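You operate a simulated robot arm through the tools that you are given. There is no shell and no other tool.

You are at the controls of a simulated robot arm. One attempt, no reset.

Task
Open the trial press and stand its five plates in the rack. Set down upright: port plate.
Where things are to end (x, y in the base frame): port plate within 0.06 m of [0.67, 0.25]; port plate within 0.06 m of [0.67, 0.33]; port plate within 0.06 m of [0.67, 0.4]; port plate within 0.06 m of [0.67, 0.48]; port plate within 0.06 m of [0.67, 0.55].

Only the result counts: the job must be done as asked and must still hold three seconds after the hand-in. Knocking over, shifting, dropping, spilling or breaking anything else fails it.

Robot
A 6-joint arm with a two-finger parallel gripper, fixed in place. Base frame: the origin is on the floor under the middle of its stand, x ahead of it, y to its left, z up; the work surface is at about z = 0.812. Units: m, rad, N and s.
It reaches about 1.347 m from its shoulder. Its first joint turns from -2.897 to 2.897 rad. Payload 3.91 kg.
The tool frame sits at the grasp point between the pads (the TCP): z along the fingers, y along the line on which they close. The tips reach 0.03 m beyond it. Largest opening 0.11 m; finger width 0.02, thickness 0.01; the body of the gripper, 0.048 by 0.112 m, starts 0.055 m behind the TCP.
Orientation is told as [roll, pitch, yaw] about the base's x, y, z axes, in that order, counted from this pose: with the fingers straight down and closing along the base's y, the tool's x points along the base's -x, its y along +y and its z along -z.

Tools
- The arm moves only by the tool servo_tool. Its argument "moves" is a list of rows, each an object (a shift or turn left out is 0, a gripper value left out holds the last) with "travel": the shift along the tool's x, y, z in m, a list of three; "delta_rot": the turn, a rotation vector about the tool's x, y, z in rad, a list of three. In form: [{"travel": [tx, ty, tz], "delta_rot": [wx, wy, wz]}, ...]. A call has 1 to 20 rows; each row is the pose to reach, as a shift and turn from the pose commanded when the call began, along the tool's axes at that moment. "claw" is the gripper command, from -1 (shut) to 1 (fully open), values between in proportion, set as the call begins (left out, the last holds). Each row takes 0.2 s and may step no farther than 0.05 m and 0.15 rad from the row before; otherwise, or with a gripper value out of range, the whole call is refused. Where a pose cannot be reached the arm comes as near as it can. A force on the tool above 40 N (or 10 N above the force at the start of the call, whichever is more), or a blocked arm, ends the call early, and 0.2 s more pass. The fingers move at their own pace (about 0.108 m/s each) and stop on an object; they squeeze with about 29 N. The grip force told is the motor's: it shows also when the fingers shut on nothing. Time passes only in rows, and 0.2 s behind the last, so rows that repeat a pose let the fingers close. It gives the time, the measured TCP pose, the force on the tool (base axes), the opening and the grip force at its end, in the units of the frame above (readings bear some noise), with the torque about the TCP (base axes, N m) and any sound that the robot's microphone picked up, and new pictures: "show" is both (left out), scene, wrist or none.
- Cameras (640 x 400 px; columns grow to the right, rows downward): "scene" is fixed at [0.0532, -0.6508, 1.4029]; the picture's right is [0.62, -0.79, 0.00], its down [-0.37, -0.29, -0.88] and it looks along [0.69, 0.54, -0.47] (base axes); focal length 346 px, centre (320, 200). "wrist" rides on the gripper at [0.072, 0.017, -0.103] in the tool frame; the picture's right is [-0.23, 0.97, 0.00], its down [-0.76, -0.18, -0.62] and it looks along [-0.61, -0.14, 0.78] (tool axes); focal length 222 px, centre (320, 200).
- measure_at(camera, pixels): there is no depth. For up to 12 entries [column, row, z] of the newest picture of that camera ("zoom" is the newest enlarged one), the place [x, y] in the base frame at which the ray of that pixel passes the height z, good to about 0.002 m. The clock stands still meanwhile.
- enlarge(camera, box): a new picture of the part [left, top, right, bottom] of that camera's present view, enlarged. The clock stands still meanwhile.
- finish_job(): hands the job in; it is judged then, once.

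Unless the task says otherwise, let go and move clear before handing in.

The tools are called after "Emit:" as a command line: name --argument value ..., lists and objects as JSON in quotes. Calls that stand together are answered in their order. servo_tool: Moves the arm, as the interface text tells. Its arguments: {"type":"object","properties":{"moves":{"type":"array","items":{"type":"object","properties":{"travel":{"type":"array","items":{"type":"number"}},"delta_rot":{"type":"array","items":{"type":"number"}}}}},"claw":{"type":"number"},"show":{"type":"string","enum":["both","scene","wrist","none"]}},"required":["moves"]} The other tools are called the same way: measure_at (camera, pixels) gives the place at which the rays of pixels pass given heights; enlarge (camera, box) takes an enlarged picture of a part of a camera's view; finish_job () hands the job in.

At the start:

```text
time_s: 0.0
ee_pos: [0.5504, -0.0648, 1.2197]
tool_rot: [0.0, -0.001, -0.001]
force: [-0.2, 0.8, -0.3]
torque: [0.0, 0.01, 0.01]
opening: 0.1103
grasp_force: 0.1
```

scene: 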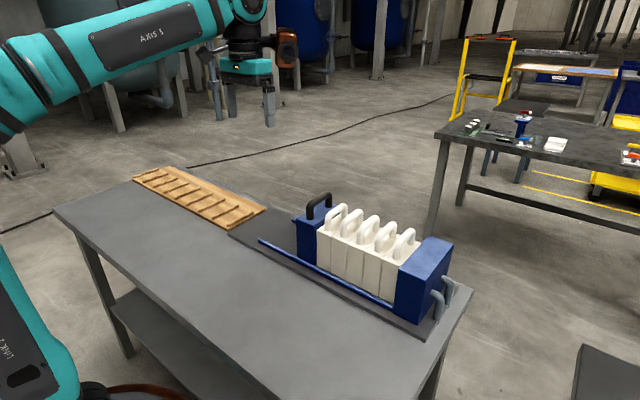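
wrist: 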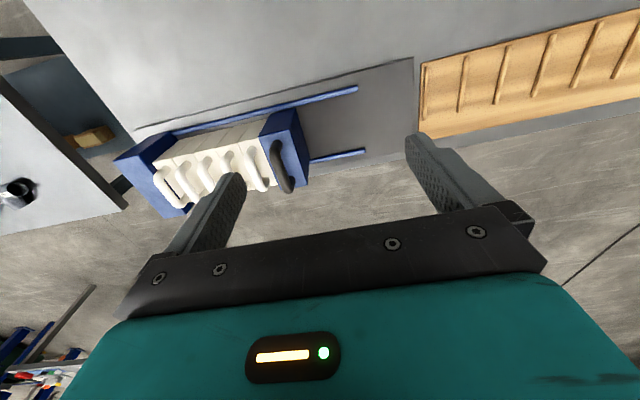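

The scene shows a press with blue end blocks (left block with black handle at about (318,205), right fixed block at about (425,280)) and five white plates with handles between them; the wooden rack is at about (200,195). I'll zoom in to see details before moving.

Emit:
enlarge --camera "scene" --box '[230, 170, 480, 345]'

Emit:
enlarge --camera "wrist" --box '[100, 60, 420, 240]'

Emit:
enlarge --camera "scene" --box '[110, 150, 290, 250]'

```text
2.29 times, centred on (355, 258) of scene
```

zoom: 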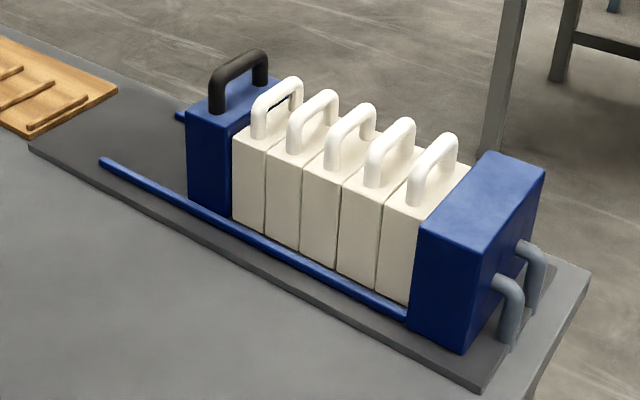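

```text
2.00 times, centred on (260, 150) of wrist
```

zoom: 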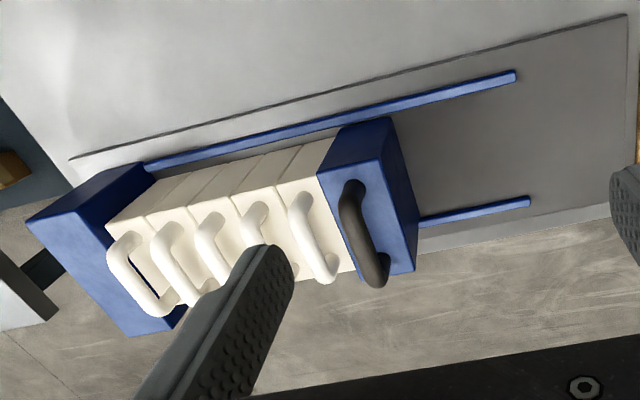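

```text
3.56 times, centred on (200, 200) of scene
```

zoom: 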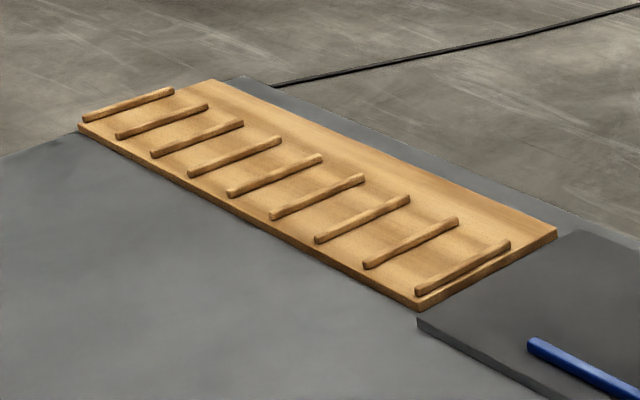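

The rack board has nine ribs (zoom), eight slots; I'll measure the ribs and board edges to work out slot positions.

Emit:
measure_at --camera "zoom" --pixels '[[86, 118, 0.836], [118, 135, 0.836], [153, 154, 0.836], [190, 174, 0.836], [230, 193, 0.836], [272, 216, 0.836], [317, 240, 0.836], [366, 266, 0.836], [417, 292, 0.836], [508, 244, 0.836], [417, 308, 0.812], [556, 233, 0.826]]'

Emit:
measure_at --camera "scene" --pixels '[[297, 218, 0.95], [316, 232, 0.95], [330, 237, 0.94], [344, 246, 0.94], [358, 254, 0.94], [373, 263, 0.94], [388, 271, 0.94], [398, 268, 0.96], [430, 277, 0.96], [453, 243, 0.96], [426, 237, 0.96]]'

```text
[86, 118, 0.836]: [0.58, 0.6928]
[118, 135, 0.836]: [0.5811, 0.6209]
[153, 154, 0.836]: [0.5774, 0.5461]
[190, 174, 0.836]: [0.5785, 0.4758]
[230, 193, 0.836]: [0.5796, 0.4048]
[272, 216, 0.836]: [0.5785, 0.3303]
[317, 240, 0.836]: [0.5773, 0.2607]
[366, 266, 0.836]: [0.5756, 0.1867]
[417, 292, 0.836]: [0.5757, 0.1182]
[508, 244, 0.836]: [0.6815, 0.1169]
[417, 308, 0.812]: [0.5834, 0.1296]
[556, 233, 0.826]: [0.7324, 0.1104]
```

```text
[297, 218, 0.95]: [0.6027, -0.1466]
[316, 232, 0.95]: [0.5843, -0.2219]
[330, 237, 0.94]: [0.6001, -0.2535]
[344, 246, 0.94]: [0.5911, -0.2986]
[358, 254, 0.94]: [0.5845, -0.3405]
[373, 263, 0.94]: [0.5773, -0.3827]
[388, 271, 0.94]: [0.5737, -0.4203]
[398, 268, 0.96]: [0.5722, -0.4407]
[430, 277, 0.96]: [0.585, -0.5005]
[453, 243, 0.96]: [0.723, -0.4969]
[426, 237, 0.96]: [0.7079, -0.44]
```

Next I triangulate the press using both cameras: wrist zoom corner (381,157) equals scene (297,219), the movable block's near-left top corner.

Emit:
measure_at --camera "wrist" --pixels '[[290.5, 128.5, 0.95], [290.5, 128.5, 0.93], [290.5, 128.5, 0.91], [258.5, 136, 0.95], [258.5, 136, 0.93], [258.5, 136, 0.91], [307, 185, 0.93], [277.5, 187.5, 0.93], [179, 91, 0.82], [358, 87, 0.82], [362, 152, 0.82], [414, 57, 0.82]]'

Emit:
measure_at --camera "scene" --pixels '[[296.8, 219, 0.95], [296.8, 219, 0.93], [296.8, 219, 0.91], [316.5, 227.7, 0.95], [316.5, 227.7, 0.93], [316.5, 227.7, 0.91], [260, 241, 0.825], [392, 304, 0.825], [228, 234, 0.82], [425, 341, 0.82]]'

```text
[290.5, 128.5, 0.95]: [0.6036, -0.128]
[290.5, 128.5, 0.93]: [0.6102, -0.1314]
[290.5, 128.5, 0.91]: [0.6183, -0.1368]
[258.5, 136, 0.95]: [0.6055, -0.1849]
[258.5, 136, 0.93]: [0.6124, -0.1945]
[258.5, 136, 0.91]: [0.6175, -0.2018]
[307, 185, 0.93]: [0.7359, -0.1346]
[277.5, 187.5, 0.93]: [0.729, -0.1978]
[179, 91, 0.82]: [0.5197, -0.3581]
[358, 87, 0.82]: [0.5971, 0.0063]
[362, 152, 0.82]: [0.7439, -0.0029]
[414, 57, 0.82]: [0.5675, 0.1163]
```

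```text
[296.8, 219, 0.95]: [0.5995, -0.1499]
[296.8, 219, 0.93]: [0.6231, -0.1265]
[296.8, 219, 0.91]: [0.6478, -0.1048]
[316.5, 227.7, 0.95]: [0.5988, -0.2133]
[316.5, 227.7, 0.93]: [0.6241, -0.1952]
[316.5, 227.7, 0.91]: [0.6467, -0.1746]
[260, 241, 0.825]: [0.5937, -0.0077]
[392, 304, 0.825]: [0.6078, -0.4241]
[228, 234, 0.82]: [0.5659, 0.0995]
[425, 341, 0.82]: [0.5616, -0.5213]
```

Both cameras agree on the movable block's top at z≈0.937, y from -0.195 to -0.132. Next I measure the black handle's bar and the white handles (wrist (280,169), scene (319,194)).

Emit:
measure_at --camera "wrist" --pixels '[[280, 169, 1.0], [280, 169, 0.98], [273, 151, 0.99], [288, 197, 0.99], [250, 160, 1.0], [250, 160, 0.98], [225, 161, 0.99], [205, 166, 0.99], [185, 170, 0.99], [167, 177, 0.99]]'

Emit:
measure_at --camera "scene" --pixels '[[320, 198, 1.0], [320, 198, 0.98], [337, 211, 1.0], [337, 211, 0.98], [352, 216, 0.99], [368, 222, 0.99], [385, 229, 0.99], [404, 237, 0.99]]'

```text
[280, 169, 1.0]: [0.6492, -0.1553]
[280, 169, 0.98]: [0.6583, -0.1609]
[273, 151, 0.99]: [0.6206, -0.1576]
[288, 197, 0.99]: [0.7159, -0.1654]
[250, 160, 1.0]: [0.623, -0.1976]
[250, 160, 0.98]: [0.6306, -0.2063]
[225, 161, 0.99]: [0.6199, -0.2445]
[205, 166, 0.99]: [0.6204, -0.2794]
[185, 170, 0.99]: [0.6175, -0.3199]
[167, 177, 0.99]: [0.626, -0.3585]
```

```text
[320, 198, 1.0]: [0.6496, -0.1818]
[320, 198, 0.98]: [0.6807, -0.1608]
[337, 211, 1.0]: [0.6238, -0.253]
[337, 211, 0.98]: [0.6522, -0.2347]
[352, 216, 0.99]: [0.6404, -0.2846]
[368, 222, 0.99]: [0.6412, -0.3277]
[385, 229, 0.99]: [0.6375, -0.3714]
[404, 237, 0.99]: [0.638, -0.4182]
```

The black handle's bar sits near (0.67, -0.163, 0.985). I'll move above it at z≈1.10 and take new pictures.

Emit:
servo_tool --moves '[{"travel": [-0.02, -0.0165, 0.02]}, {"travel": [-0.04, -0.033, 0.04]}, {"travel": [-0.06, -0.05, 0.06]}, {"travel": [-0.08, -0.066, 0.08]}, {"travel": [-0.1, -0.083, 0.1]}, {"travel": [-0.119, -0.099, 0.12]}, {"travel": [-0.119, -0.099, 0.12]}]' --claw -0.2

```text
time_s: 1.6
ee_pos: [0.6689, -0.1642, 1.0986]
tool_rot: [0.0, 0.001, 0.0]
force: [-0.1, 0.6, 0.3]
torque: [-0.03, -0.01, 0.02]
opening: 0.044
grasp_force: 0.0
```

scene: 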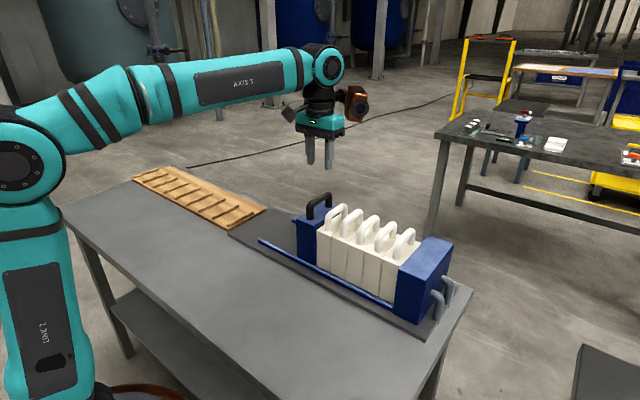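
wrist: 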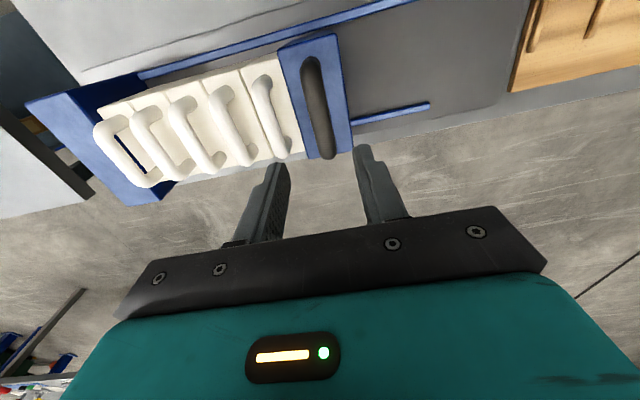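

Opening is 0.044 and the TCP is above the black handle. I'll zoom the wrist view for accurate measurement.

Emit:
enlarge --camera "wrist" --box '[80, 20, 400, 220]'

```text
2.00 times, centred on (240, 120) of wrist
```

zoom: 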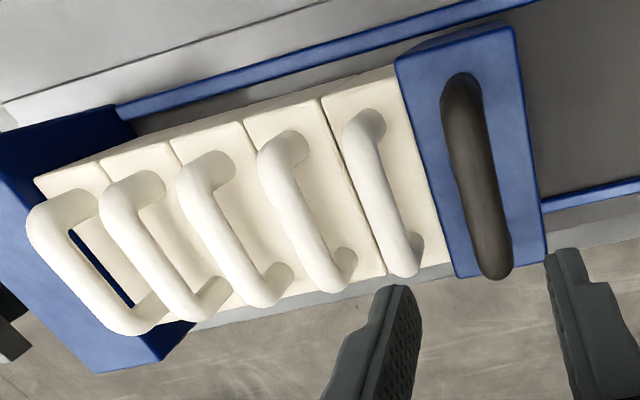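

Emit:
measure_at --camera "zoom" --pixels '[[477, 180, 0.985], [460, 90, 0.985], [497, 268, 0.985], [378, 190, 0.985], [400, 265, 0.985], [296, 215, 0.985], [220, 240, 0.985], [150, 260, 0.985], [82, 270, 0.985], [396, 62, 0.937], [515, 26, 0.937], [545, 262, 0.937]]'

Emit:
measure_at --camera "zoom" --pixels '[[455, 278, 0.937], [320, 98, 0.93], [242, 122, 0.93], [170, 142, 0.93], [100, 160, 0.93], [34, 180, 0.93], [400, 68, 0.93], [384, 275, 0.93], [118, 108, 0.825], [535, 0, 0.825], [545, 205, 0.825], [640, 184, 0.825]]'

```text
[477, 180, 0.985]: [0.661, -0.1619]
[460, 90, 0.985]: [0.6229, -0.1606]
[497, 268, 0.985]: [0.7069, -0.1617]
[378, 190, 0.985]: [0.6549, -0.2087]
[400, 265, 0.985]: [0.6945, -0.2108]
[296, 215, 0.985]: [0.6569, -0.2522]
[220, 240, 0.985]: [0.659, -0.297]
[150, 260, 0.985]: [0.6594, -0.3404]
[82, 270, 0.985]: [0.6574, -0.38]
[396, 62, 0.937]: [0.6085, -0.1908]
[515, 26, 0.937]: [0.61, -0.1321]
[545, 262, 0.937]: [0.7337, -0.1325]
```

```text
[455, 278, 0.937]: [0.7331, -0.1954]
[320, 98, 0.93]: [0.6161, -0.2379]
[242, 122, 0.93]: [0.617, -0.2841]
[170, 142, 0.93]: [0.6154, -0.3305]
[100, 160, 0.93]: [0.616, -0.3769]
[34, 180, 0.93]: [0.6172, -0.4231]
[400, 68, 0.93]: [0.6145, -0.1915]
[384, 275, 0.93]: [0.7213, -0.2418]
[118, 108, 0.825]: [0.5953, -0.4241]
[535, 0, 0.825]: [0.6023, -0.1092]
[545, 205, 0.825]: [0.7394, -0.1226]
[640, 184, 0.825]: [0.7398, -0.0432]
```

Plates are ~0.046 thick with centres near y = -0.216, -0.262, -0.309, -0.355, -0.402. I'll zoom the scene to fix the handle-bar heights by triangulation.

Emit:
enlarge --camera "scene" --box '[280, 180, 440, 280]'

```text
4.00 times, centred on (360, 230) of scene
```

zoom: 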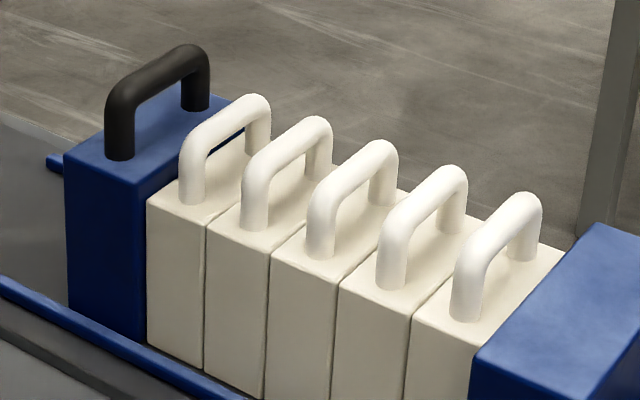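

Emit:
measure_at --camera "zoom" --pixels '[[120, 157, 0.937], [195, 108, 0.937], [155, 76, 0.98], [155, 76, 0.97], [192, 202, 0.928], [258, 150, 0.928], [227, 122, 0.98], [227, 122, 0.97], [227, 122, 0.96], [497, 228, 0.98], [497, 228, 0.97], [497, 228, 0.96]]'

Emit:
measure_at --camera "zoom" --pixels '[[147, 198, 0.93], [205, 226, 0.93], [270, 256, 0.93], [338, 288, 0.93], [411, 318, 0.93], [480, 350, 0.93], [65, 153, 0.937], [135, 184, 0.937], [466, 320, 0.928], [525, 256, 0.928], [257, 150, 0.928]]'

```text
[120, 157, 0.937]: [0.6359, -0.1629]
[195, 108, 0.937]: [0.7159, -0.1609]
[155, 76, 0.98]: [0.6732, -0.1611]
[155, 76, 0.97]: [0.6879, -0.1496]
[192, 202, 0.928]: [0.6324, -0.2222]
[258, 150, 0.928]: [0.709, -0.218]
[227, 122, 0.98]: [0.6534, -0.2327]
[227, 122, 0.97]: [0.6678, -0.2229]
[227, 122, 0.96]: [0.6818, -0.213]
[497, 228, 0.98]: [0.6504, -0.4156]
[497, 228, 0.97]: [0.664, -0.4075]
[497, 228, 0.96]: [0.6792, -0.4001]
```

```text
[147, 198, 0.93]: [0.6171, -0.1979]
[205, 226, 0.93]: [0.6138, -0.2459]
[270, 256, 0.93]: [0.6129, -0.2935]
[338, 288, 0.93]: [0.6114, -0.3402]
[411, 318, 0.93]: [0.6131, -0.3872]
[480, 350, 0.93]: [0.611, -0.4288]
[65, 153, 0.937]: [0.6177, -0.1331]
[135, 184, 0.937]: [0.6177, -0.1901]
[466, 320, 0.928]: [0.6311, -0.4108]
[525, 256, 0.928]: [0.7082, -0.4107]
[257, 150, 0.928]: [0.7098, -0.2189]
```

Black bar: x≈0.675, y≈-0.162, centre z≈0.98. I lower the open fingers astride it.

Emit:
servo_tool --moves '[{"travel": [-0.006, 0.002, 0.03]}, {"travel": [-0.006, 0.002, 0.06]}, {"travel": [-0.006, 0.002, 0.085]}, {"travel": [-0.006, 0.002, 0.1]}, {"travel": [-0.006, 0.002, 0.114]}, {"travel": [-0.006, 0.002, 0.114]}]' --claw -0.2

```text
time_s: 3.0
ee_pos: [0.6755, -0.1612, 0.9854]
tool_rot: [-0.001, 0.001, -0.001]
force: [-0.6, 0.2, -0.1]
torque: [-0.02, -0.01, 0.03]
opening: 0.044
grasp_force: 0.1
```

scene: 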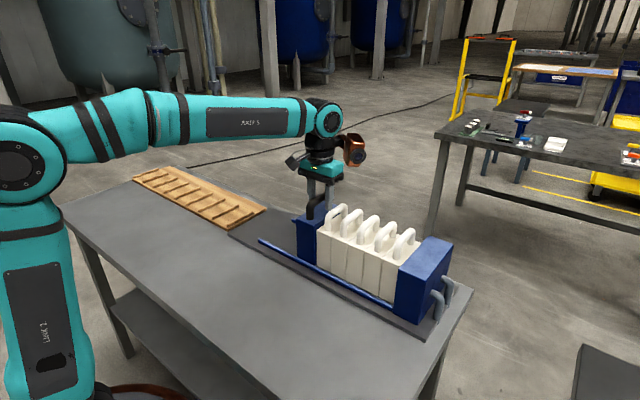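
wrist: 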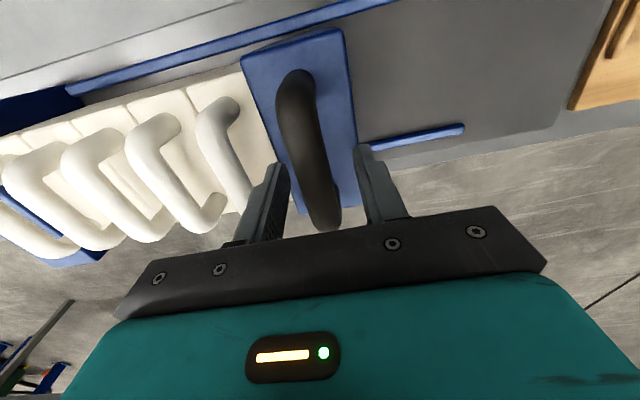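

The fingers at (265,205) and (378,185) straddle the black bar at (315,190). I close the gripper on it.

Emit:
servo_tool --moves '[{"travel": [0, 0, 0]}, {"travel": [0, 0, 0]}, {"travel": [0, 0, 0]}]' --claw -1

```text
time_s: 3.8
ee_pos: [0.675, -0.1614, 0.9852]
tool_rot: [0.001, 0.001, 0.001]
force: [-0.3, -4.7, -3.0]
torque: [-0.08, -0.57, -0.16]
opening: 0.0196
grasp_force: 45.0
```

scene: 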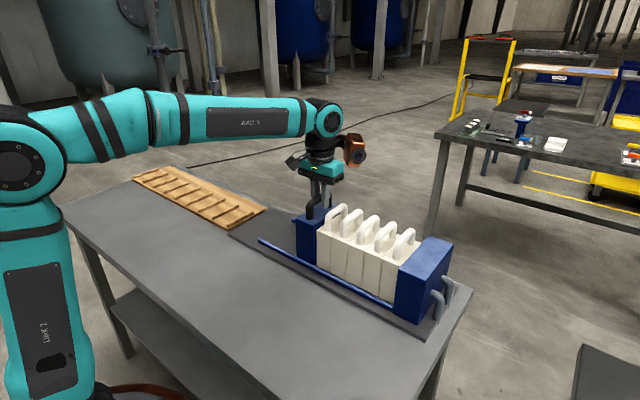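
wrist: 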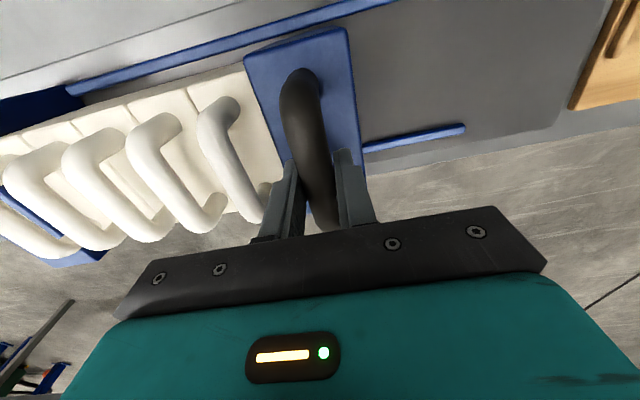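

The bar is gripped (opening 0.0196, 45 N). I draw the block gently in +y and watch the force.

Emit:
servo_tool --moves '[{"travel": [0, 0.005, 0]}, {"travel": [0, 0.01, 0]}, {"travel": [0, 0.015, 0]}, {"travel": [0, 0.02, 0]}]'

```text
time_s: 4.8
ee_pos: [0.6756, -0.1415, 0.9851]
tool_rot: [0.003, 0.001, -0.001]
force: [-6.1, -0.1, -10.4]
torque: [0.06, 0.44, 0.35]
opening: 0.0197
grasp_force: 44.8
```

scene: 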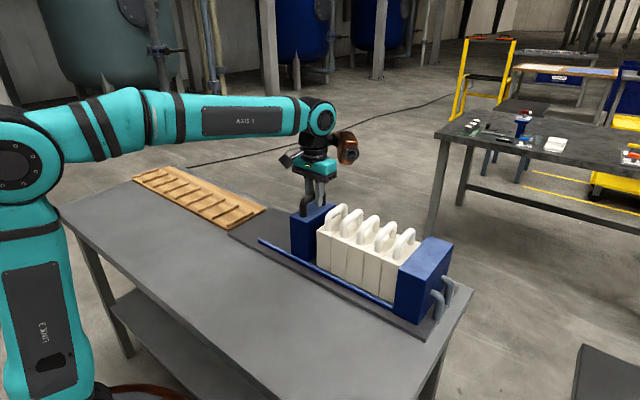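
wrist: 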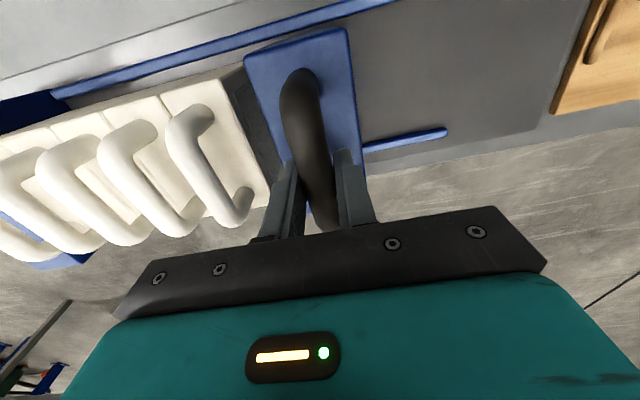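

The block slides freely and a gap opened at (255,130). I keep sliding it another 0.08 m, short of the rail ends at y≈0.

Emit:
servo_tool --moves '[{"travel": [0, 0.01, 0]}, {"travel": [0, 0.02, 0]}, {"travel": [0, 0.03, 0]}, {"travel": [0, 0.04, 0]}, {"travel": [0, 0.05, 0]}, {"travel": [0, 0.06, 0]}, {"travel": [0, 0.07, 0]}, {"travel": [0, 0.08, 0]}, {"travel": [0, 0.08, 0]}]'

```text
time_s: 6.8
ee_pos: [0.6756, -0.0609, 0.9841]
tool_rot: [0.0, 0.002, 0.0]
force: [-5.2, -1.0, -21.1]
torque: [0.02, 0.76, 0.24]
opening: 0.0197
grasp_force: 44.7
```

scene: 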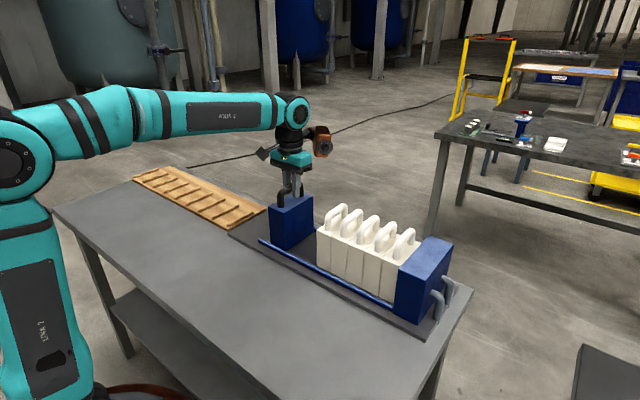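
wrist: 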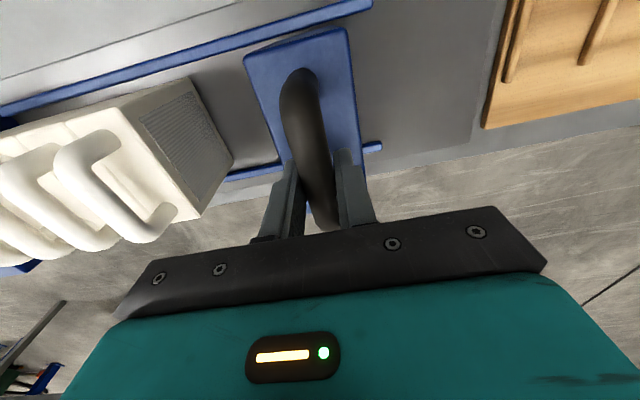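

Gap is now about 0.1 m. I slide it a further 0.025 m toward the rail ends, relieving the slight upward pull.

Emit:
servo_tool --moves '[{"travel": [0, 0.005, 0.0005]}, {"travel": [0, 0.01, 0.001]}, {"travel": [0, 0.015, 0.001]}, {"travel": [0, 0.02, 0.0015]}, {"travel": [0, 0.025, 0.0015]}, {"travel": [0, 0.025, 0.0015]}]'

```text
time_s: 8.2
ee_pos: [0.6755, -0.0393, 0.9861]
tool_rot: [-0.001, -0.004, -0.001]
force: [10.5, -16.2, 23.9]
torque: [-0.22, 0.4, 0.12]
opening: 0.0197
grasp_force: 44.7
```

scene: 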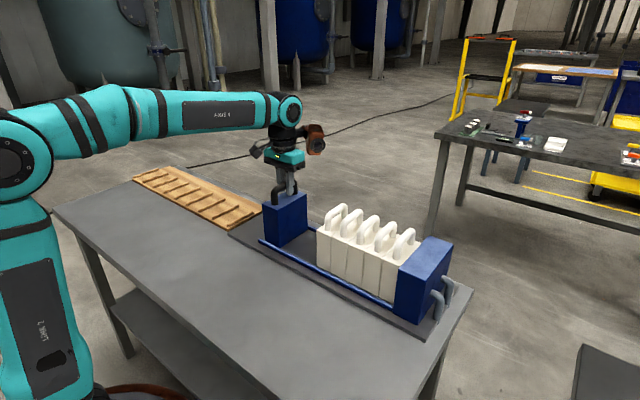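
wrist: 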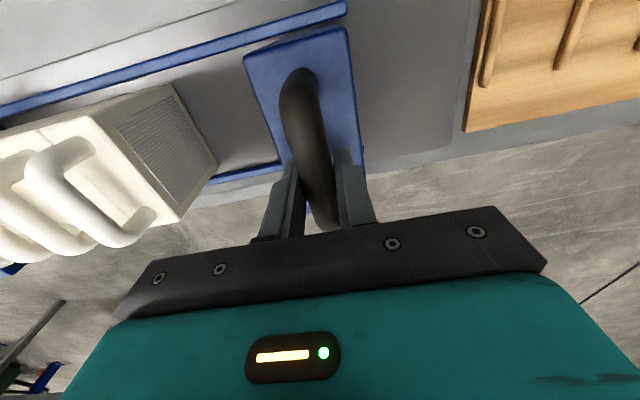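

The block met its end stop (y force -16 N), so the press is fully open. I ease back 3 mm, open the gripper and rise.

Emit:
servo_tool --moves '[{"travel": [0, -0.003, -0.002]}, {"travel": [0, -0.003, -0.002]}]' --claw -1 --show "none"

Emit:
servo_tool --moves '[{"travel": [0, 0, 0]}, {"travel": [0, 0, 0]}, {"travel": [0, 0, 0]}, {"travel": [0, 0, -0.02]}, {"travel": [0, 0, -0.05]}, {"travel": [0, 0, -0.09]}, {"travel": [0, -0.03, -0.12]}, {"travel": [0, -0.07, -0.14]}, {"travel": [0, -0.11, -0.14]}, {"travel": [0, -0.14, -0.14]}, {"travel": [0, -0.14, -0.14]}]' --claw -0.2

```text
time_s: 8.8
ee_pos: [0.6755, -0.0384, 0.985]
tool_rot: [-0.001, 0.001, 0.002]
force: [4.2, 1.1, -1.8]
torque: [0.16, -1.13, -0.06]
opening: 0.0199
grasp_force: 44.8
```

```text
time_s: 11.2
ee_pos: [0.6758, -0.1793, 1.1254]
tool_rot: [0.0, -0.001, 0.001]
force: [0.0, -0.2, 0.3]
torque: [-0.02, 0.02, -0.01]
opening: 0.0439
grasp_force: 0.1
```

scene: 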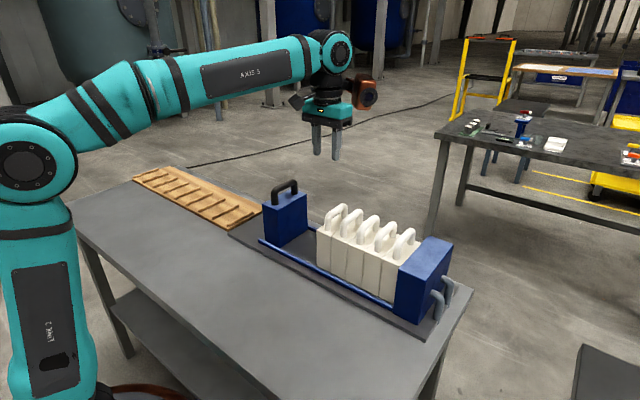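
wrist: 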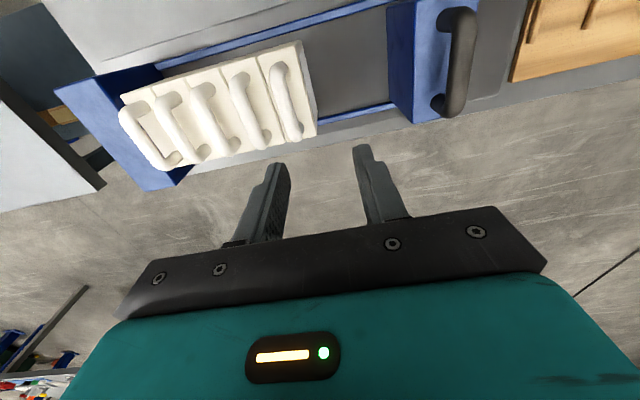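

The block stays open at about (285,215). Now I zoom both views to locate plate 1's handle precisely.

Emit:
enlarge --camera "wrist" --box '[100, 30, 340, 180]'

```text
2.67 times, centred on (220, 105) of wrist
```

zoom: 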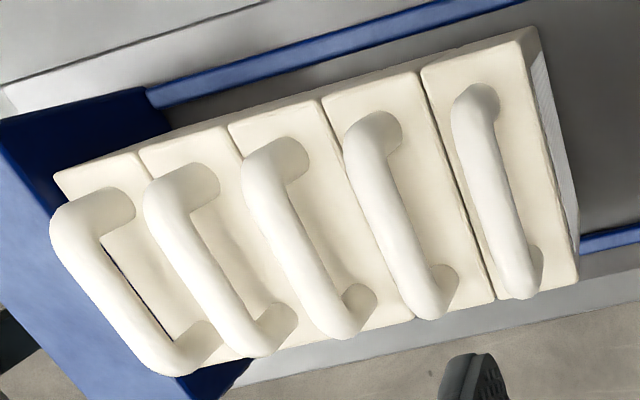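

Emit:
measure_at --camera "zoom" --pixels '[[536, 28, 0.925], [422, 72, 0.925], [320, 98, 0.925], [228, 125, 0.925], [138, 150, 0.925], [55, 178, 0.925], [578, 280, 0.925], [494, 300, 0.925], [492, 185, 0.967], [382, 210, 0.967], [282, 235, 0.967], [190, 255, 0.967]]'

Emit:
measure_at --camera "zoom" --pixels '[[105, 280, 0.967], [500, 105, 0.94], [540, 268, 0.94], [580, 232, 0.825], [160, 100, 0.825]]'

Emit:
enlarge --camera "scene" --box '[250, 170, 450, 295]'

```text
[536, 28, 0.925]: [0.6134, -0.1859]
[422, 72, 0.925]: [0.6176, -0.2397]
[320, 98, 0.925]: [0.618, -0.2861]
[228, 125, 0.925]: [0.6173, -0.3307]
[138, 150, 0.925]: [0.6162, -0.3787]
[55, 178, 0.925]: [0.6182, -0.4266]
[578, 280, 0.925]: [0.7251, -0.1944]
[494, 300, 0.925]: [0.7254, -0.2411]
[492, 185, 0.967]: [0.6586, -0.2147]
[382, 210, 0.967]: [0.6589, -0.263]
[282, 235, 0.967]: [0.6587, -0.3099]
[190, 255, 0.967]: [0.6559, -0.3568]
```

```text
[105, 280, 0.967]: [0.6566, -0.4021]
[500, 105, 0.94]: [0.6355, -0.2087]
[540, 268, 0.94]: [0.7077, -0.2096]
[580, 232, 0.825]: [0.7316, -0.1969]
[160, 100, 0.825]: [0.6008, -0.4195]
```

```text
3.20 times, centred on (350, 232) of scene
```

zoom: 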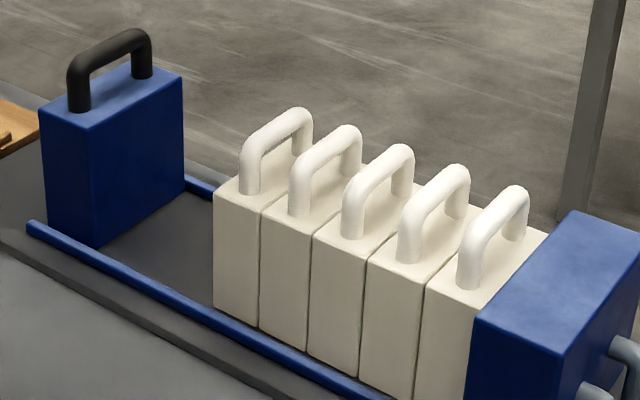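

Plate bars lie at y = -0.215, -0.263, -0.310, -0.357, -0.402 with x centre ≈0.672. Before grasping, I survey the rack closely with the empty gripper.

Emit:
servo_tool --moves '[{"travel": [0.009, 0.039, -0.002]}, {"travel": [0.018, 0.077, -0.004]}, {"travel": [0.027, 0.116, -0.005]}, {"travel": [0.036, 0.154, -0.007]}, {"travel": [0.045, 0.193, -0.009]}, {"travel": [0.054, 0.231, -0.011]}, {"travel": [0.063, 0.27, -0.012]}, {"travel": [0.072, 0.309, -0.014]}, {"travel": [0.081, 0.347, -0.016]}, {"travel": [0.09, 0.386, -0.018]}, {"travel": [0.099, 0.424, -0.02]}, {"travel": [0.108, 0.463, -0.021]}, {"travel": [0.117, 0.501, -0.023]}, {"travel": [0.126, 0.54, -0.025]}, {"travel": [0.126, 0.54, -0.025]}]' --claw -0.35

```text
time_s: 14.4
ee_pos: [0.5487, 0.3611, 1.1515]
tool_rot: [0.001, -0.001, 0.0]
force: [0.0, -0.9, 0.0]
torque: [-0.02, 0.02, 0.0]
opening: 0.0358
grasp_force: 0.1
```

scene: 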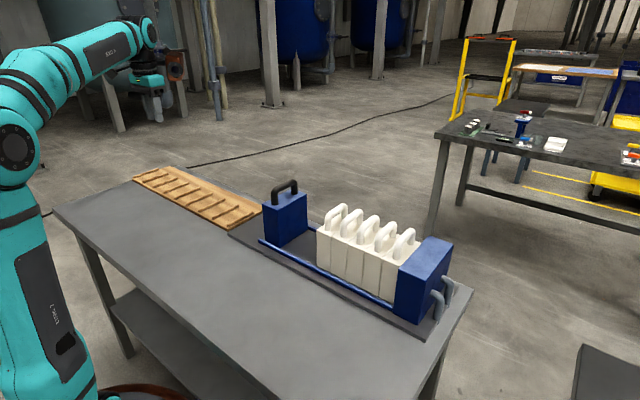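
wrist: 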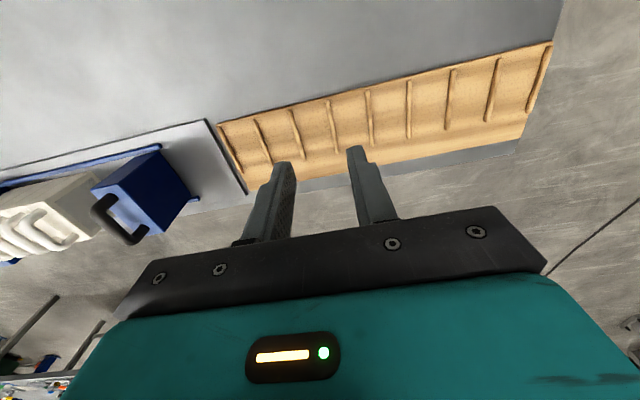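

Emit:
enlarge --camera "wrist" --box '[200, 20, 580, 220]'

```text
1.68 times, centred on (390, 120) of wrist
```

zoom: 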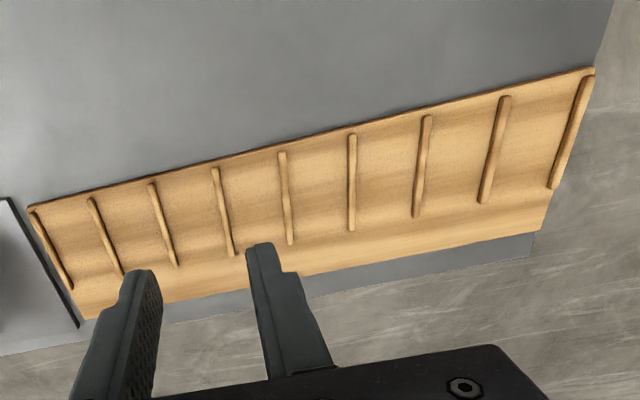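

Emit:
measure_at --camera "zoom" --pixels '[[52, 250, 0.83], [107, 238, 0.83], [164, 226, 0.83], [223, 211, 0.83], [286, 198, 0.83], [352, 182, 0.83], [421, 166, 0.83], [493, 150, 0.83], [569, 134, 0.83], [282, 153, 0.83], [290, 243, 0.83], [593, 68, 0.82]]'

Emit:
measure_at --camera "zoom" --pixels '[[30, 206, 0.82], [83, 320, 0.82], [540, 230, 0.82], [52, 250, 0.82], [569, 134, 0.82], [286, 198, 0.82]]'

Emit:
enlarge --camera "scene" --box '[190, 170, 290, 240]'

```text
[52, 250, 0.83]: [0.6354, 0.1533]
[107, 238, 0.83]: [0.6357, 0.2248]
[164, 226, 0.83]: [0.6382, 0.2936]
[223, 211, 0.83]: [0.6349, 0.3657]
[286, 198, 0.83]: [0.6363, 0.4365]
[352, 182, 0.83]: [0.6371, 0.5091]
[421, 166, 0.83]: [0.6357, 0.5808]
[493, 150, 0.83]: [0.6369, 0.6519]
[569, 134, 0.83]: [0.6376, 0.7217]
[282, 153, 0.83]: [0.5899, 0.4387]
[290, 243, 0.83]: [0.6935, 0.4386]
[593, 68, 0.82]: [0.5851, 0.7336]
```

```text
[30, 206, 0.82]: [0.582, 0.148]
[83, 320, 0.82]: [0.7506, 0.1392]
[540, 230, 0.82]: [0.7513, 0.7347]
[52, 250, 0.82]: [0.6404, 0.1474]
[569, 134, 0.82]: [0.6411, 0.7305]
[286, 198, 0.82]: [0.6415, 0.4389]
```

```text
5.71 times, centred on (240, 205) of scene
```

zoom: 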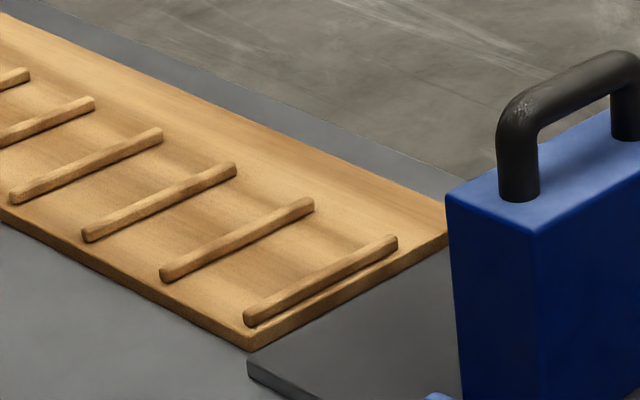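

Ribs measure y ≈ 0.147 + 0.073k, so the slots centre near 0.255, 0.328, 0.402, 0.476, 0.550, matching the targets. I go back to hover over plate 1's handle.

Emit:
servo_tool --moves '[{"travel": [-0.008, -0.039, 0.002]}, {"travel": [-0.016, -0.077, 0.004]}, {"travel": [-0.025, -0.115, 0.006]}, {"travel": [-0.033, -0.154, 0.008]}, {"travel": [-0.041, -0.192, 0.01]}, {"travel": [-0.049, -0.231, 0.012]}, {"travel": [-0.057, -0.269, 0.014]}, {"travel": [-0.066, -0.308, 0.016]}, {"travel": [-0.074, -0.346, 0.018]}, {"travel": [-0.082, -0.385, 0.02]}, {"travel": [-0.09, -0.423, 0.022]}, {"travel": [-0.098, -0.461, 0.024]}, {"travel": [-0.107, -0.5, 0.026]}, {"travel": [-0.115, -0.538, 0.028]}, {"travel": [-0.123, -0.577, 0.03]}, {"travel": [-0.123, -0.577, 0.06]}, {"travel": [-0.123, -0.577, 0.1]}, {"travel": [-0.123, -0.577, 0.1]}]' --claw -0.35

```text
time_s: 18.2
ee_pos: [0.6729, -0.2154, 1.0495]
tool_rot: [0.0, -0.001, -0.001]
force: [-0.3, 0.1, 0.4]
torque: [-0.02, 0.01, 0.02]
opening: 0.0358
grasp_force: 0.0
```

scene: 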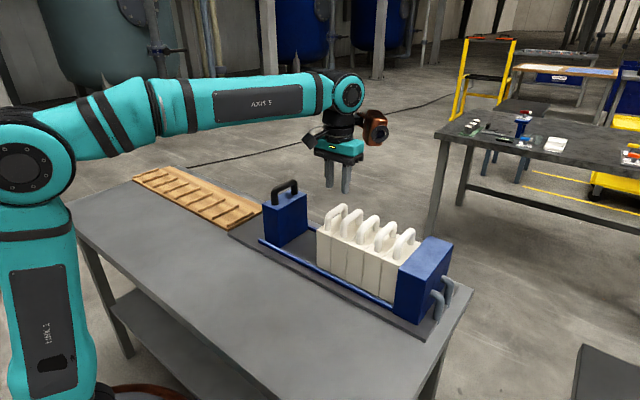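
wrist: 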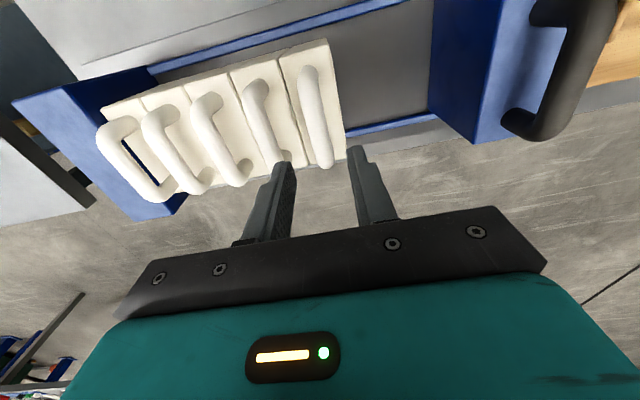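

Emit:
measure_at --camera "wrist" --pixels '[[308, 75, 0.967], [314, 115, 0.967], [322, 162, 0.967], [258, 120, 0.967], [278, 62, 0.925], [327, 40, 0.925], [345, 158, 0.925], [294, 170, 0.925]]'

```text
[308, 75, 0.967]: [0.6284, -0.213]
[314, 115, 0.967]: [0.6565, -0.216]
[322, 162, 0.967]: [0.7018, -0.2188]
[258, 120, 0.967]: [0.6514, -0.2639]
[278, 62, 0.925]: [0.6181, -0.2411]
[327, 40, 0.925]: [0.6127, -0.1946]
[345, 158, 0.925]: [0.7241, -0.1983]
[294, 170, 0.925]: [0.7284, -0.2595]
```

Bar 1 reads y≈-0.216, aligned with the TCP. I descend to z≈0.970 and close.

Emit:
servo_tool --moves '[{"travel": [0, -0.0005, 0.025]}, {"travel": [0, -0.0005, 0.045]}, {"travel": [0, -0.0005, 0.06]}, {"travel": [0, -0.0005, 0.07]}, {"travel": [0, -0.0005, 0.08]}, {"travel": [0, -0.0005, 0.08]}]' --claw -0.35 --show "wrist"

```text
time_s: 19.6
ee_pos: [0.672, -0.2172, 0.971]
tool_rot: [0.0, 0.001, 0.0]
force: [-0.7, -0.2, -0.5]
torque: [0.0, 0.0, -0.01]
opening: 0.036
grasp_force: 0.0
```

wrist: 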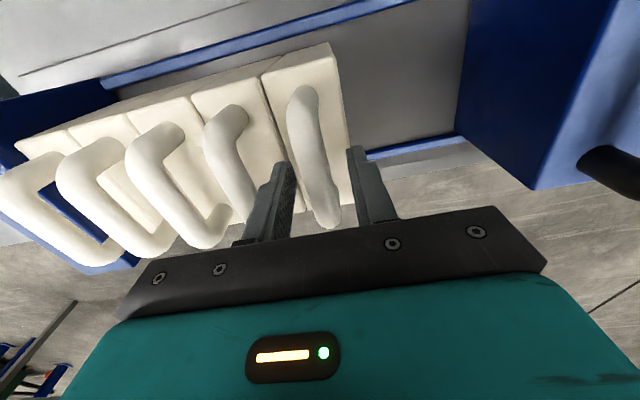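

The fingers straddle bar 1 at (318,190) without touching bar 2. I close on it.

Emit:
servo_tool --moves '[{"travel": [0, 0, 0]}, {"travel": [0, 0, 0]}, {"travel": [0, 0, 0]}]' --claw -1 --show "wrist"

```text
time_s: 20.4
ee_pos: [0.6701, -0.216, 0.9702]
tool_rot: [0.0, 0.0, 0.0]
force: [-0.5, 0.7, -0.2]
torque: [0.04, 0.02, 0.04]
opening: 0.0166
grasp_force: 29.1
```

wrist: 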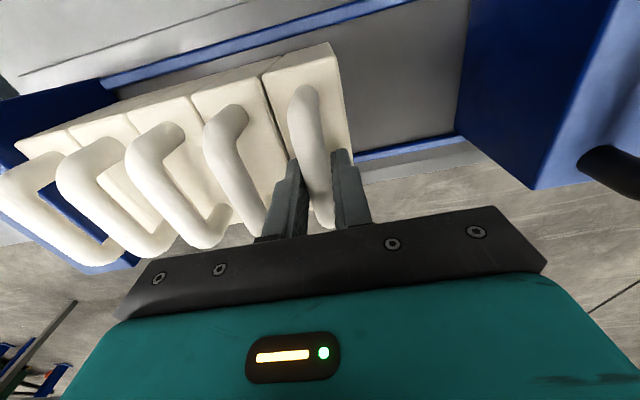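

Grip is firm (opening 0.0166). I lift 4 mm, then draw plate 1 +y by 12 mm to part it from plate 2 before raising.

Emit:
servo_tool --moves '[{"travel": [0, 0, -0.002]}, {"travel": [0, 0.001, -0.004]}, {"travel": [0, 0.005, -0.004]}, {"travel": [0, 0.009, -0.004]}, {"travel": [0, 0.014, -0.005]}, {"travel": [0, 0.014, -0.005]}]'

```text
time_s: 21.8
ee_pos: [0.6719, -0.203, 0.9762]
tool_rot: [0.0, 0.0, 0.0]
force: [1.0, -0.1, -3.9]
torque: [-0.02, -0.02, 0.03]
opening: 0.0166
grasp_force: 29.3
```

scene: 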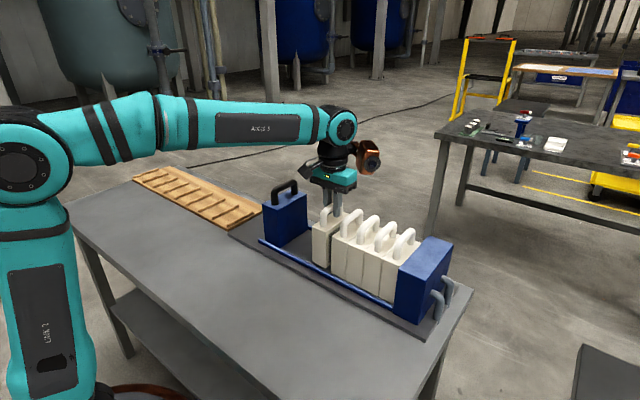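
wrist: 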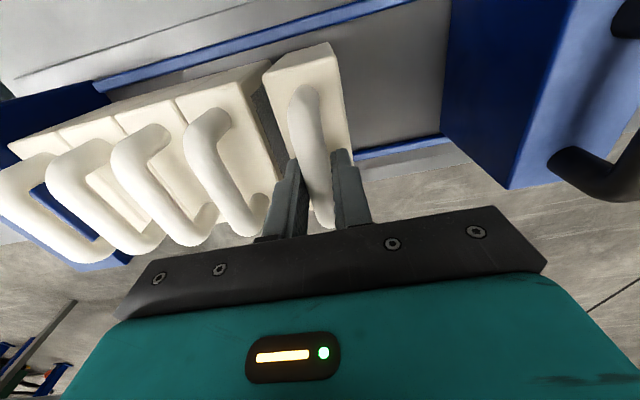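

Plate 1 separated cleanly with weight ~4 N. I lift it to z≈1.19.

Emit:
servo_tool --moves '[{"travel": [0, 0, -0.02]}, {"travel": [0, 0, -0.05]}, {"travel": [0, 0, -0.085]}, {"travel": [0, 0, -0.12]}, {"travel": [0, 0, -0.155]}, {"travel": [0, 0, -0.185]}, {"travel": [0, 0, -0.205]}, {"travel": [0, 0, -0.215]}, {"travel": [0, 0, -0.215]}]'

```text
time_s: 23.8
ee_pos: [0.6719, -0.2023, 1.1905]
tool_rot: [0.001, 0.0, 0.001]
force: [0.9, -0.2, -3.1]
torque: [0.02, -0.02, 0.02]
opening: 0.0167
grasp_force: 28.6
```

scene: 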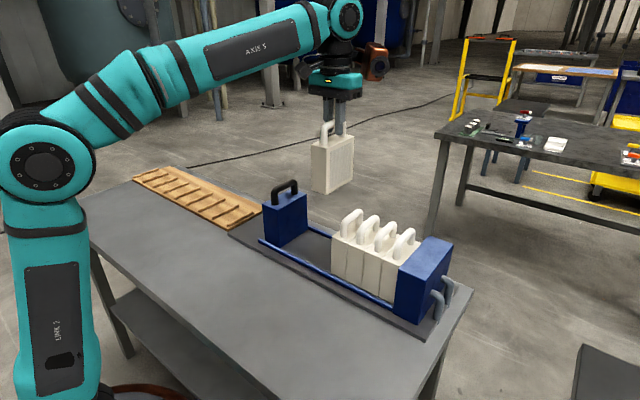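
wrist: 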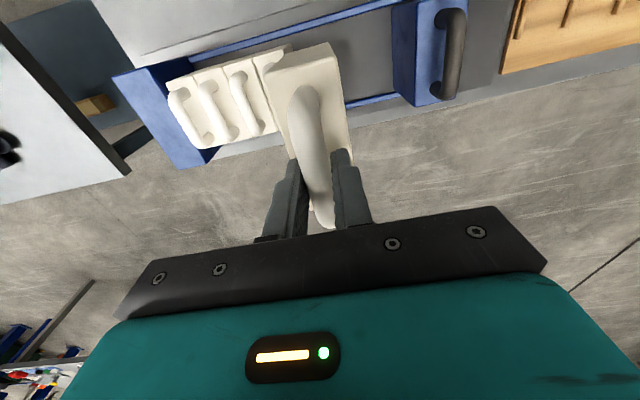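

The plate hangs plumb at scene (332,160). I zoom to measure its bottom edge height relative to the TCP.

Emit:
enlarge --camera "scene" --box '[280, 90, 400, 210]'

```text
3.33 times, centred on (340, 150) of scene
```

zoom: 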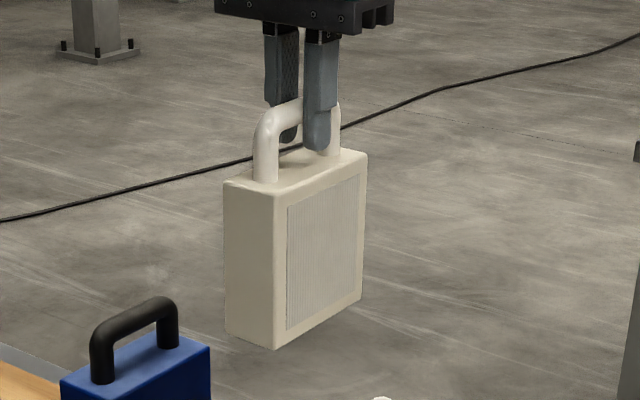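

Emit:
measure_at --camera "zoom" --pixels '[[275, 196, 1.15], [275, 196, 1.14], [275, 196, 1.13], [273, 348, 1.06], [273, 348, 1.05], [273, 348, 1.04], [273, 348, 1.03], [224, 332, 1.04], [224, 183, 1.14]]'

```text
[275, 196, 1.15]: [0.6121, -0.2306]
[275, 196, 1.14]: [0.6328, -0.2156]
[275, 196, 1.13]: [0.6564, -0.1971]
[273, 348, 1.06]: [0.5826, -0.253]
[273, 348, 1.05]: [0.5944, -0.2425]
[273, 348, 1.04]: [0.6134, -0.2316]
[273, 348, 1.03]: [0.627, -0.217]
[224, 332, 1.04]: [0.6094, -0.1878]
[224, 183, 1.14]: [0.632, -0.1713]
```

The plate bottom is ~0.153 m below the TCP, so it clears the black handle. I carry it in +y to the far slot at y≈0.550.

Emit:
servo_tool --moves '[{"travel": [0.002, 0.012, 0]}, {"travel": [0.002, 0.04, 0]}, {"travel": [0.002, 0.082, 0]}, {"travel": [0.002, 0.124, 0]}, {"travel": [0.002, 0.166, 0]}, {"travel": [0.002, 0.208, 0]}, {"travel": [0.002, 0.25, 0]}, {"travel": [0.002, 0.292, 0]}, {"travel": [0.002, 0.334, 0]}, {"travel": [0.002, 0.376, 0]}, {"travel": [0.002, 0.418, 0]}, {"travel": [0.002, 0.46, 0]}, {"travel": [0.002, 0.502, 0]}, {"travel": [0.002, 0.544, 0]}, {"travel": [0.002, 0.586, 0]}, {"travel": [0.002, 0.628, 0]}, {"travel": [0.002, 0.668, 0]}, {"travel": [0.002, 0.708, 0]}, {"travel": [0.002, 0.738, 0]}, {"travel": [0.002, 0.753, 0]}]'

```text
time_s: 28.0
ee_pos: [0.6722, 0.551, 1.1918]
tool_rot: [0.0, 0.0, -0.001]
force: [0.3, -0.2, -3.2]
torque: [0.03, -0.04, 0.03]
opening: 0.0166
grasp_force: 29.1
```

scene: 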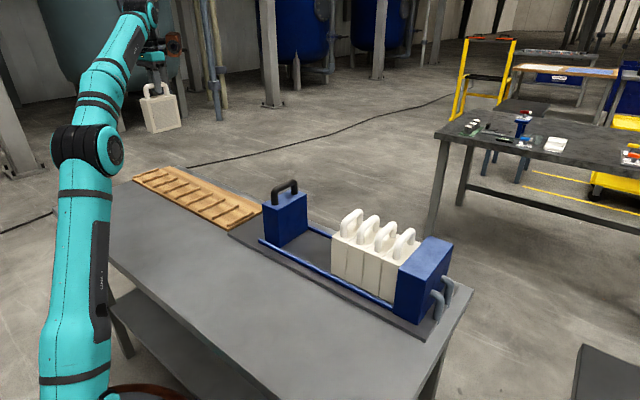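
wrist: 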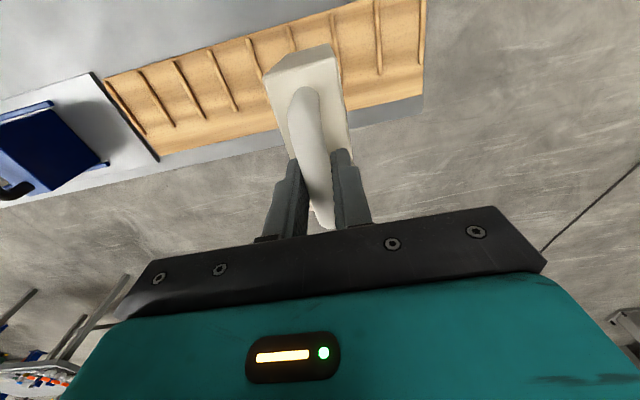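

Emit:
enlarge --camera "wrist" --box '[90, 0, 440, 180]'

```text
1.83 times, centred on (265, 90) of wrist
```

zoom: 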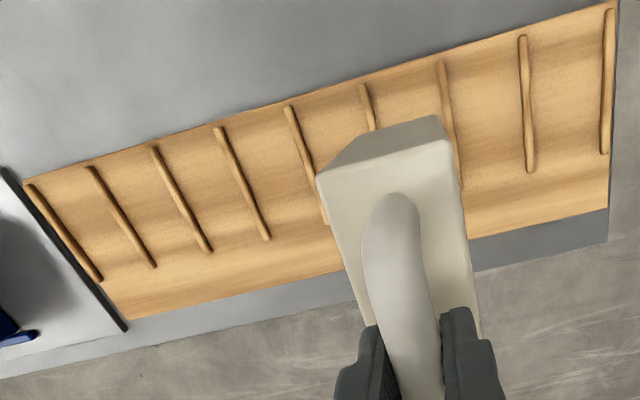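

Emit:
measure_at --camera "zoom" --pixels '[[30, 188, 0.822], [88, 169, 0.822], [153, 148, 0.822], [216, 129, 0.822], [288, 107, 0.822], [363, 86, 0.822], [440, 63, 0.822], [523, 38, 0.822], [611, 10, 0.822], [530, 170, 0.822], [266, 238, 0.822], [604, 153, 0.822]]'

```text
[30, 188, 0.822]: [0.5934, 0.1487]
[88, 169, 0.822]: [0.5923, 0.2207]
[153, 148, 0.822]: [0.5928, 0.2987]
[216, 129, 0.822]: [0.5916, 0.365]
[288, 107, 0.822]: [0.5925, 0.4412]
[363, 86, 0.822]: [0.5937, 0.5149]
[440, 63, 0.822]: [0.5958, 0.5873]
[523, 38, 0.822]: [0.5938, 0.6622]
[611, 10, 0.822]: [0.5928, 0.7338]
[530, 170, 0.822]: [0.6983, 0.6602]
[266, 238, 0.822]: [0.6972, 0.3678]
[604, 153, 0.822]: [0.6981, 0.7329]
```

The slot between ribs 6 and 7 (y 0.514 and 0.587) centres at 0.5505, right beneath the plate. I lower to just above the board.

Emit:
servo_tool --moves '[{"travel": [0.001, -0.0005, 0.02]}, {"travel": [0.001, -0.0005, 0.055]}, {"travel": [0.001, -0.0005, 0.09]}, {"travel": [0.001, -0.0005, 0.125]}, {"travel": [0.001, -0.0005, 0.155]}, {"travel": [0.001, -0.0005, 0.18]}, {"travel": [0.001, -0.0005, 0.195]}, {"travel": [0.001, -0.0005, 0.2]}, {"travel": [0.001, -0.0005, 0.2]}]'

```text
time_s: 30.0
ee_pos: [0.6698, 0.5504, 0.9918]
tool_rot: [0.0, 0.001, 0.002]
force: [-0.7, -0.6, -3.8]
torque: [0.0, -0.05, 0.03]
opening: 0.0169
grasp_force: 29.4
```

scene: 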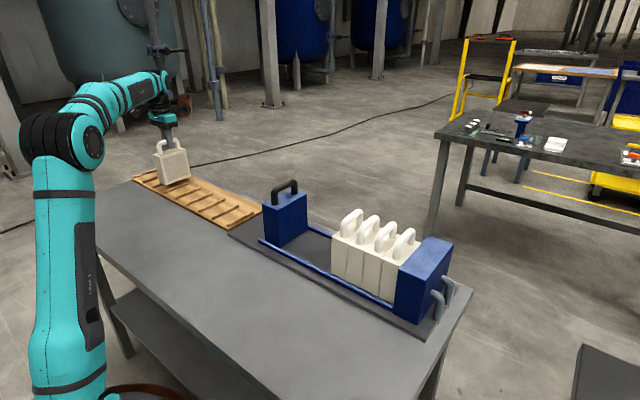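
wrist: 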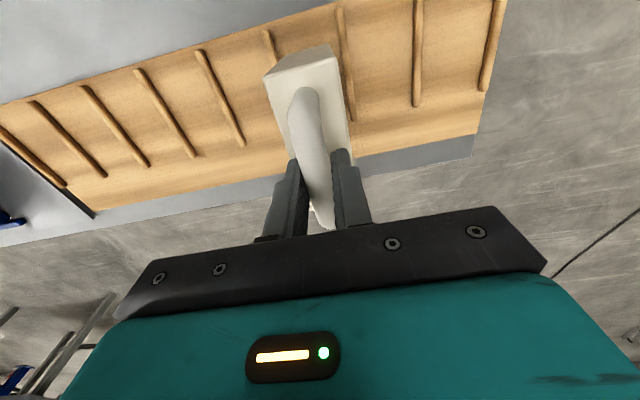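

Emit:
enlarge --camera "scene" --box '[125, 130, 225, 215]'

Emit:
enlarge --camera "wrist" --box '[230, 0, 450, 150]'

```text
4.71 times, centred on (175, 172) of scene
```

zoom: 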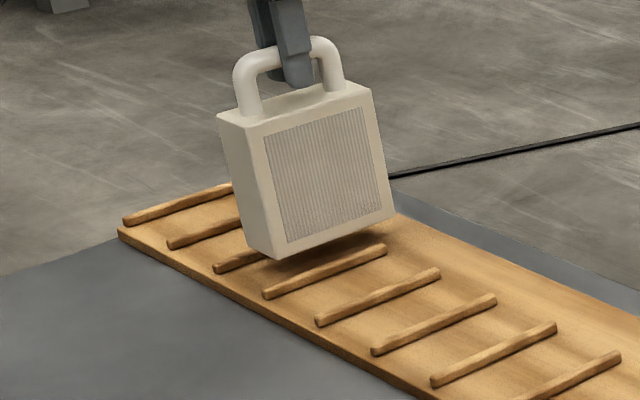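

```text
2.67 times, centred on (340, 75) of wrist
```

zoom: 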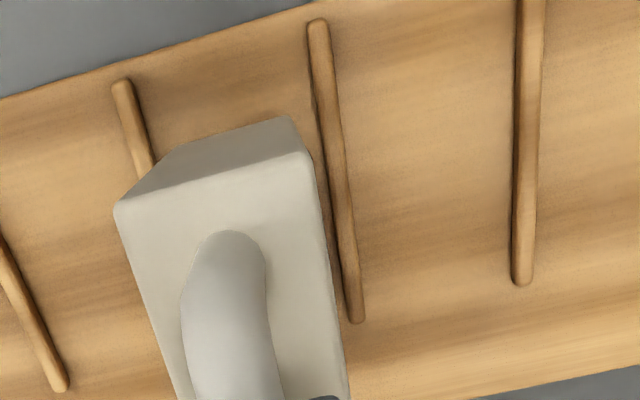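

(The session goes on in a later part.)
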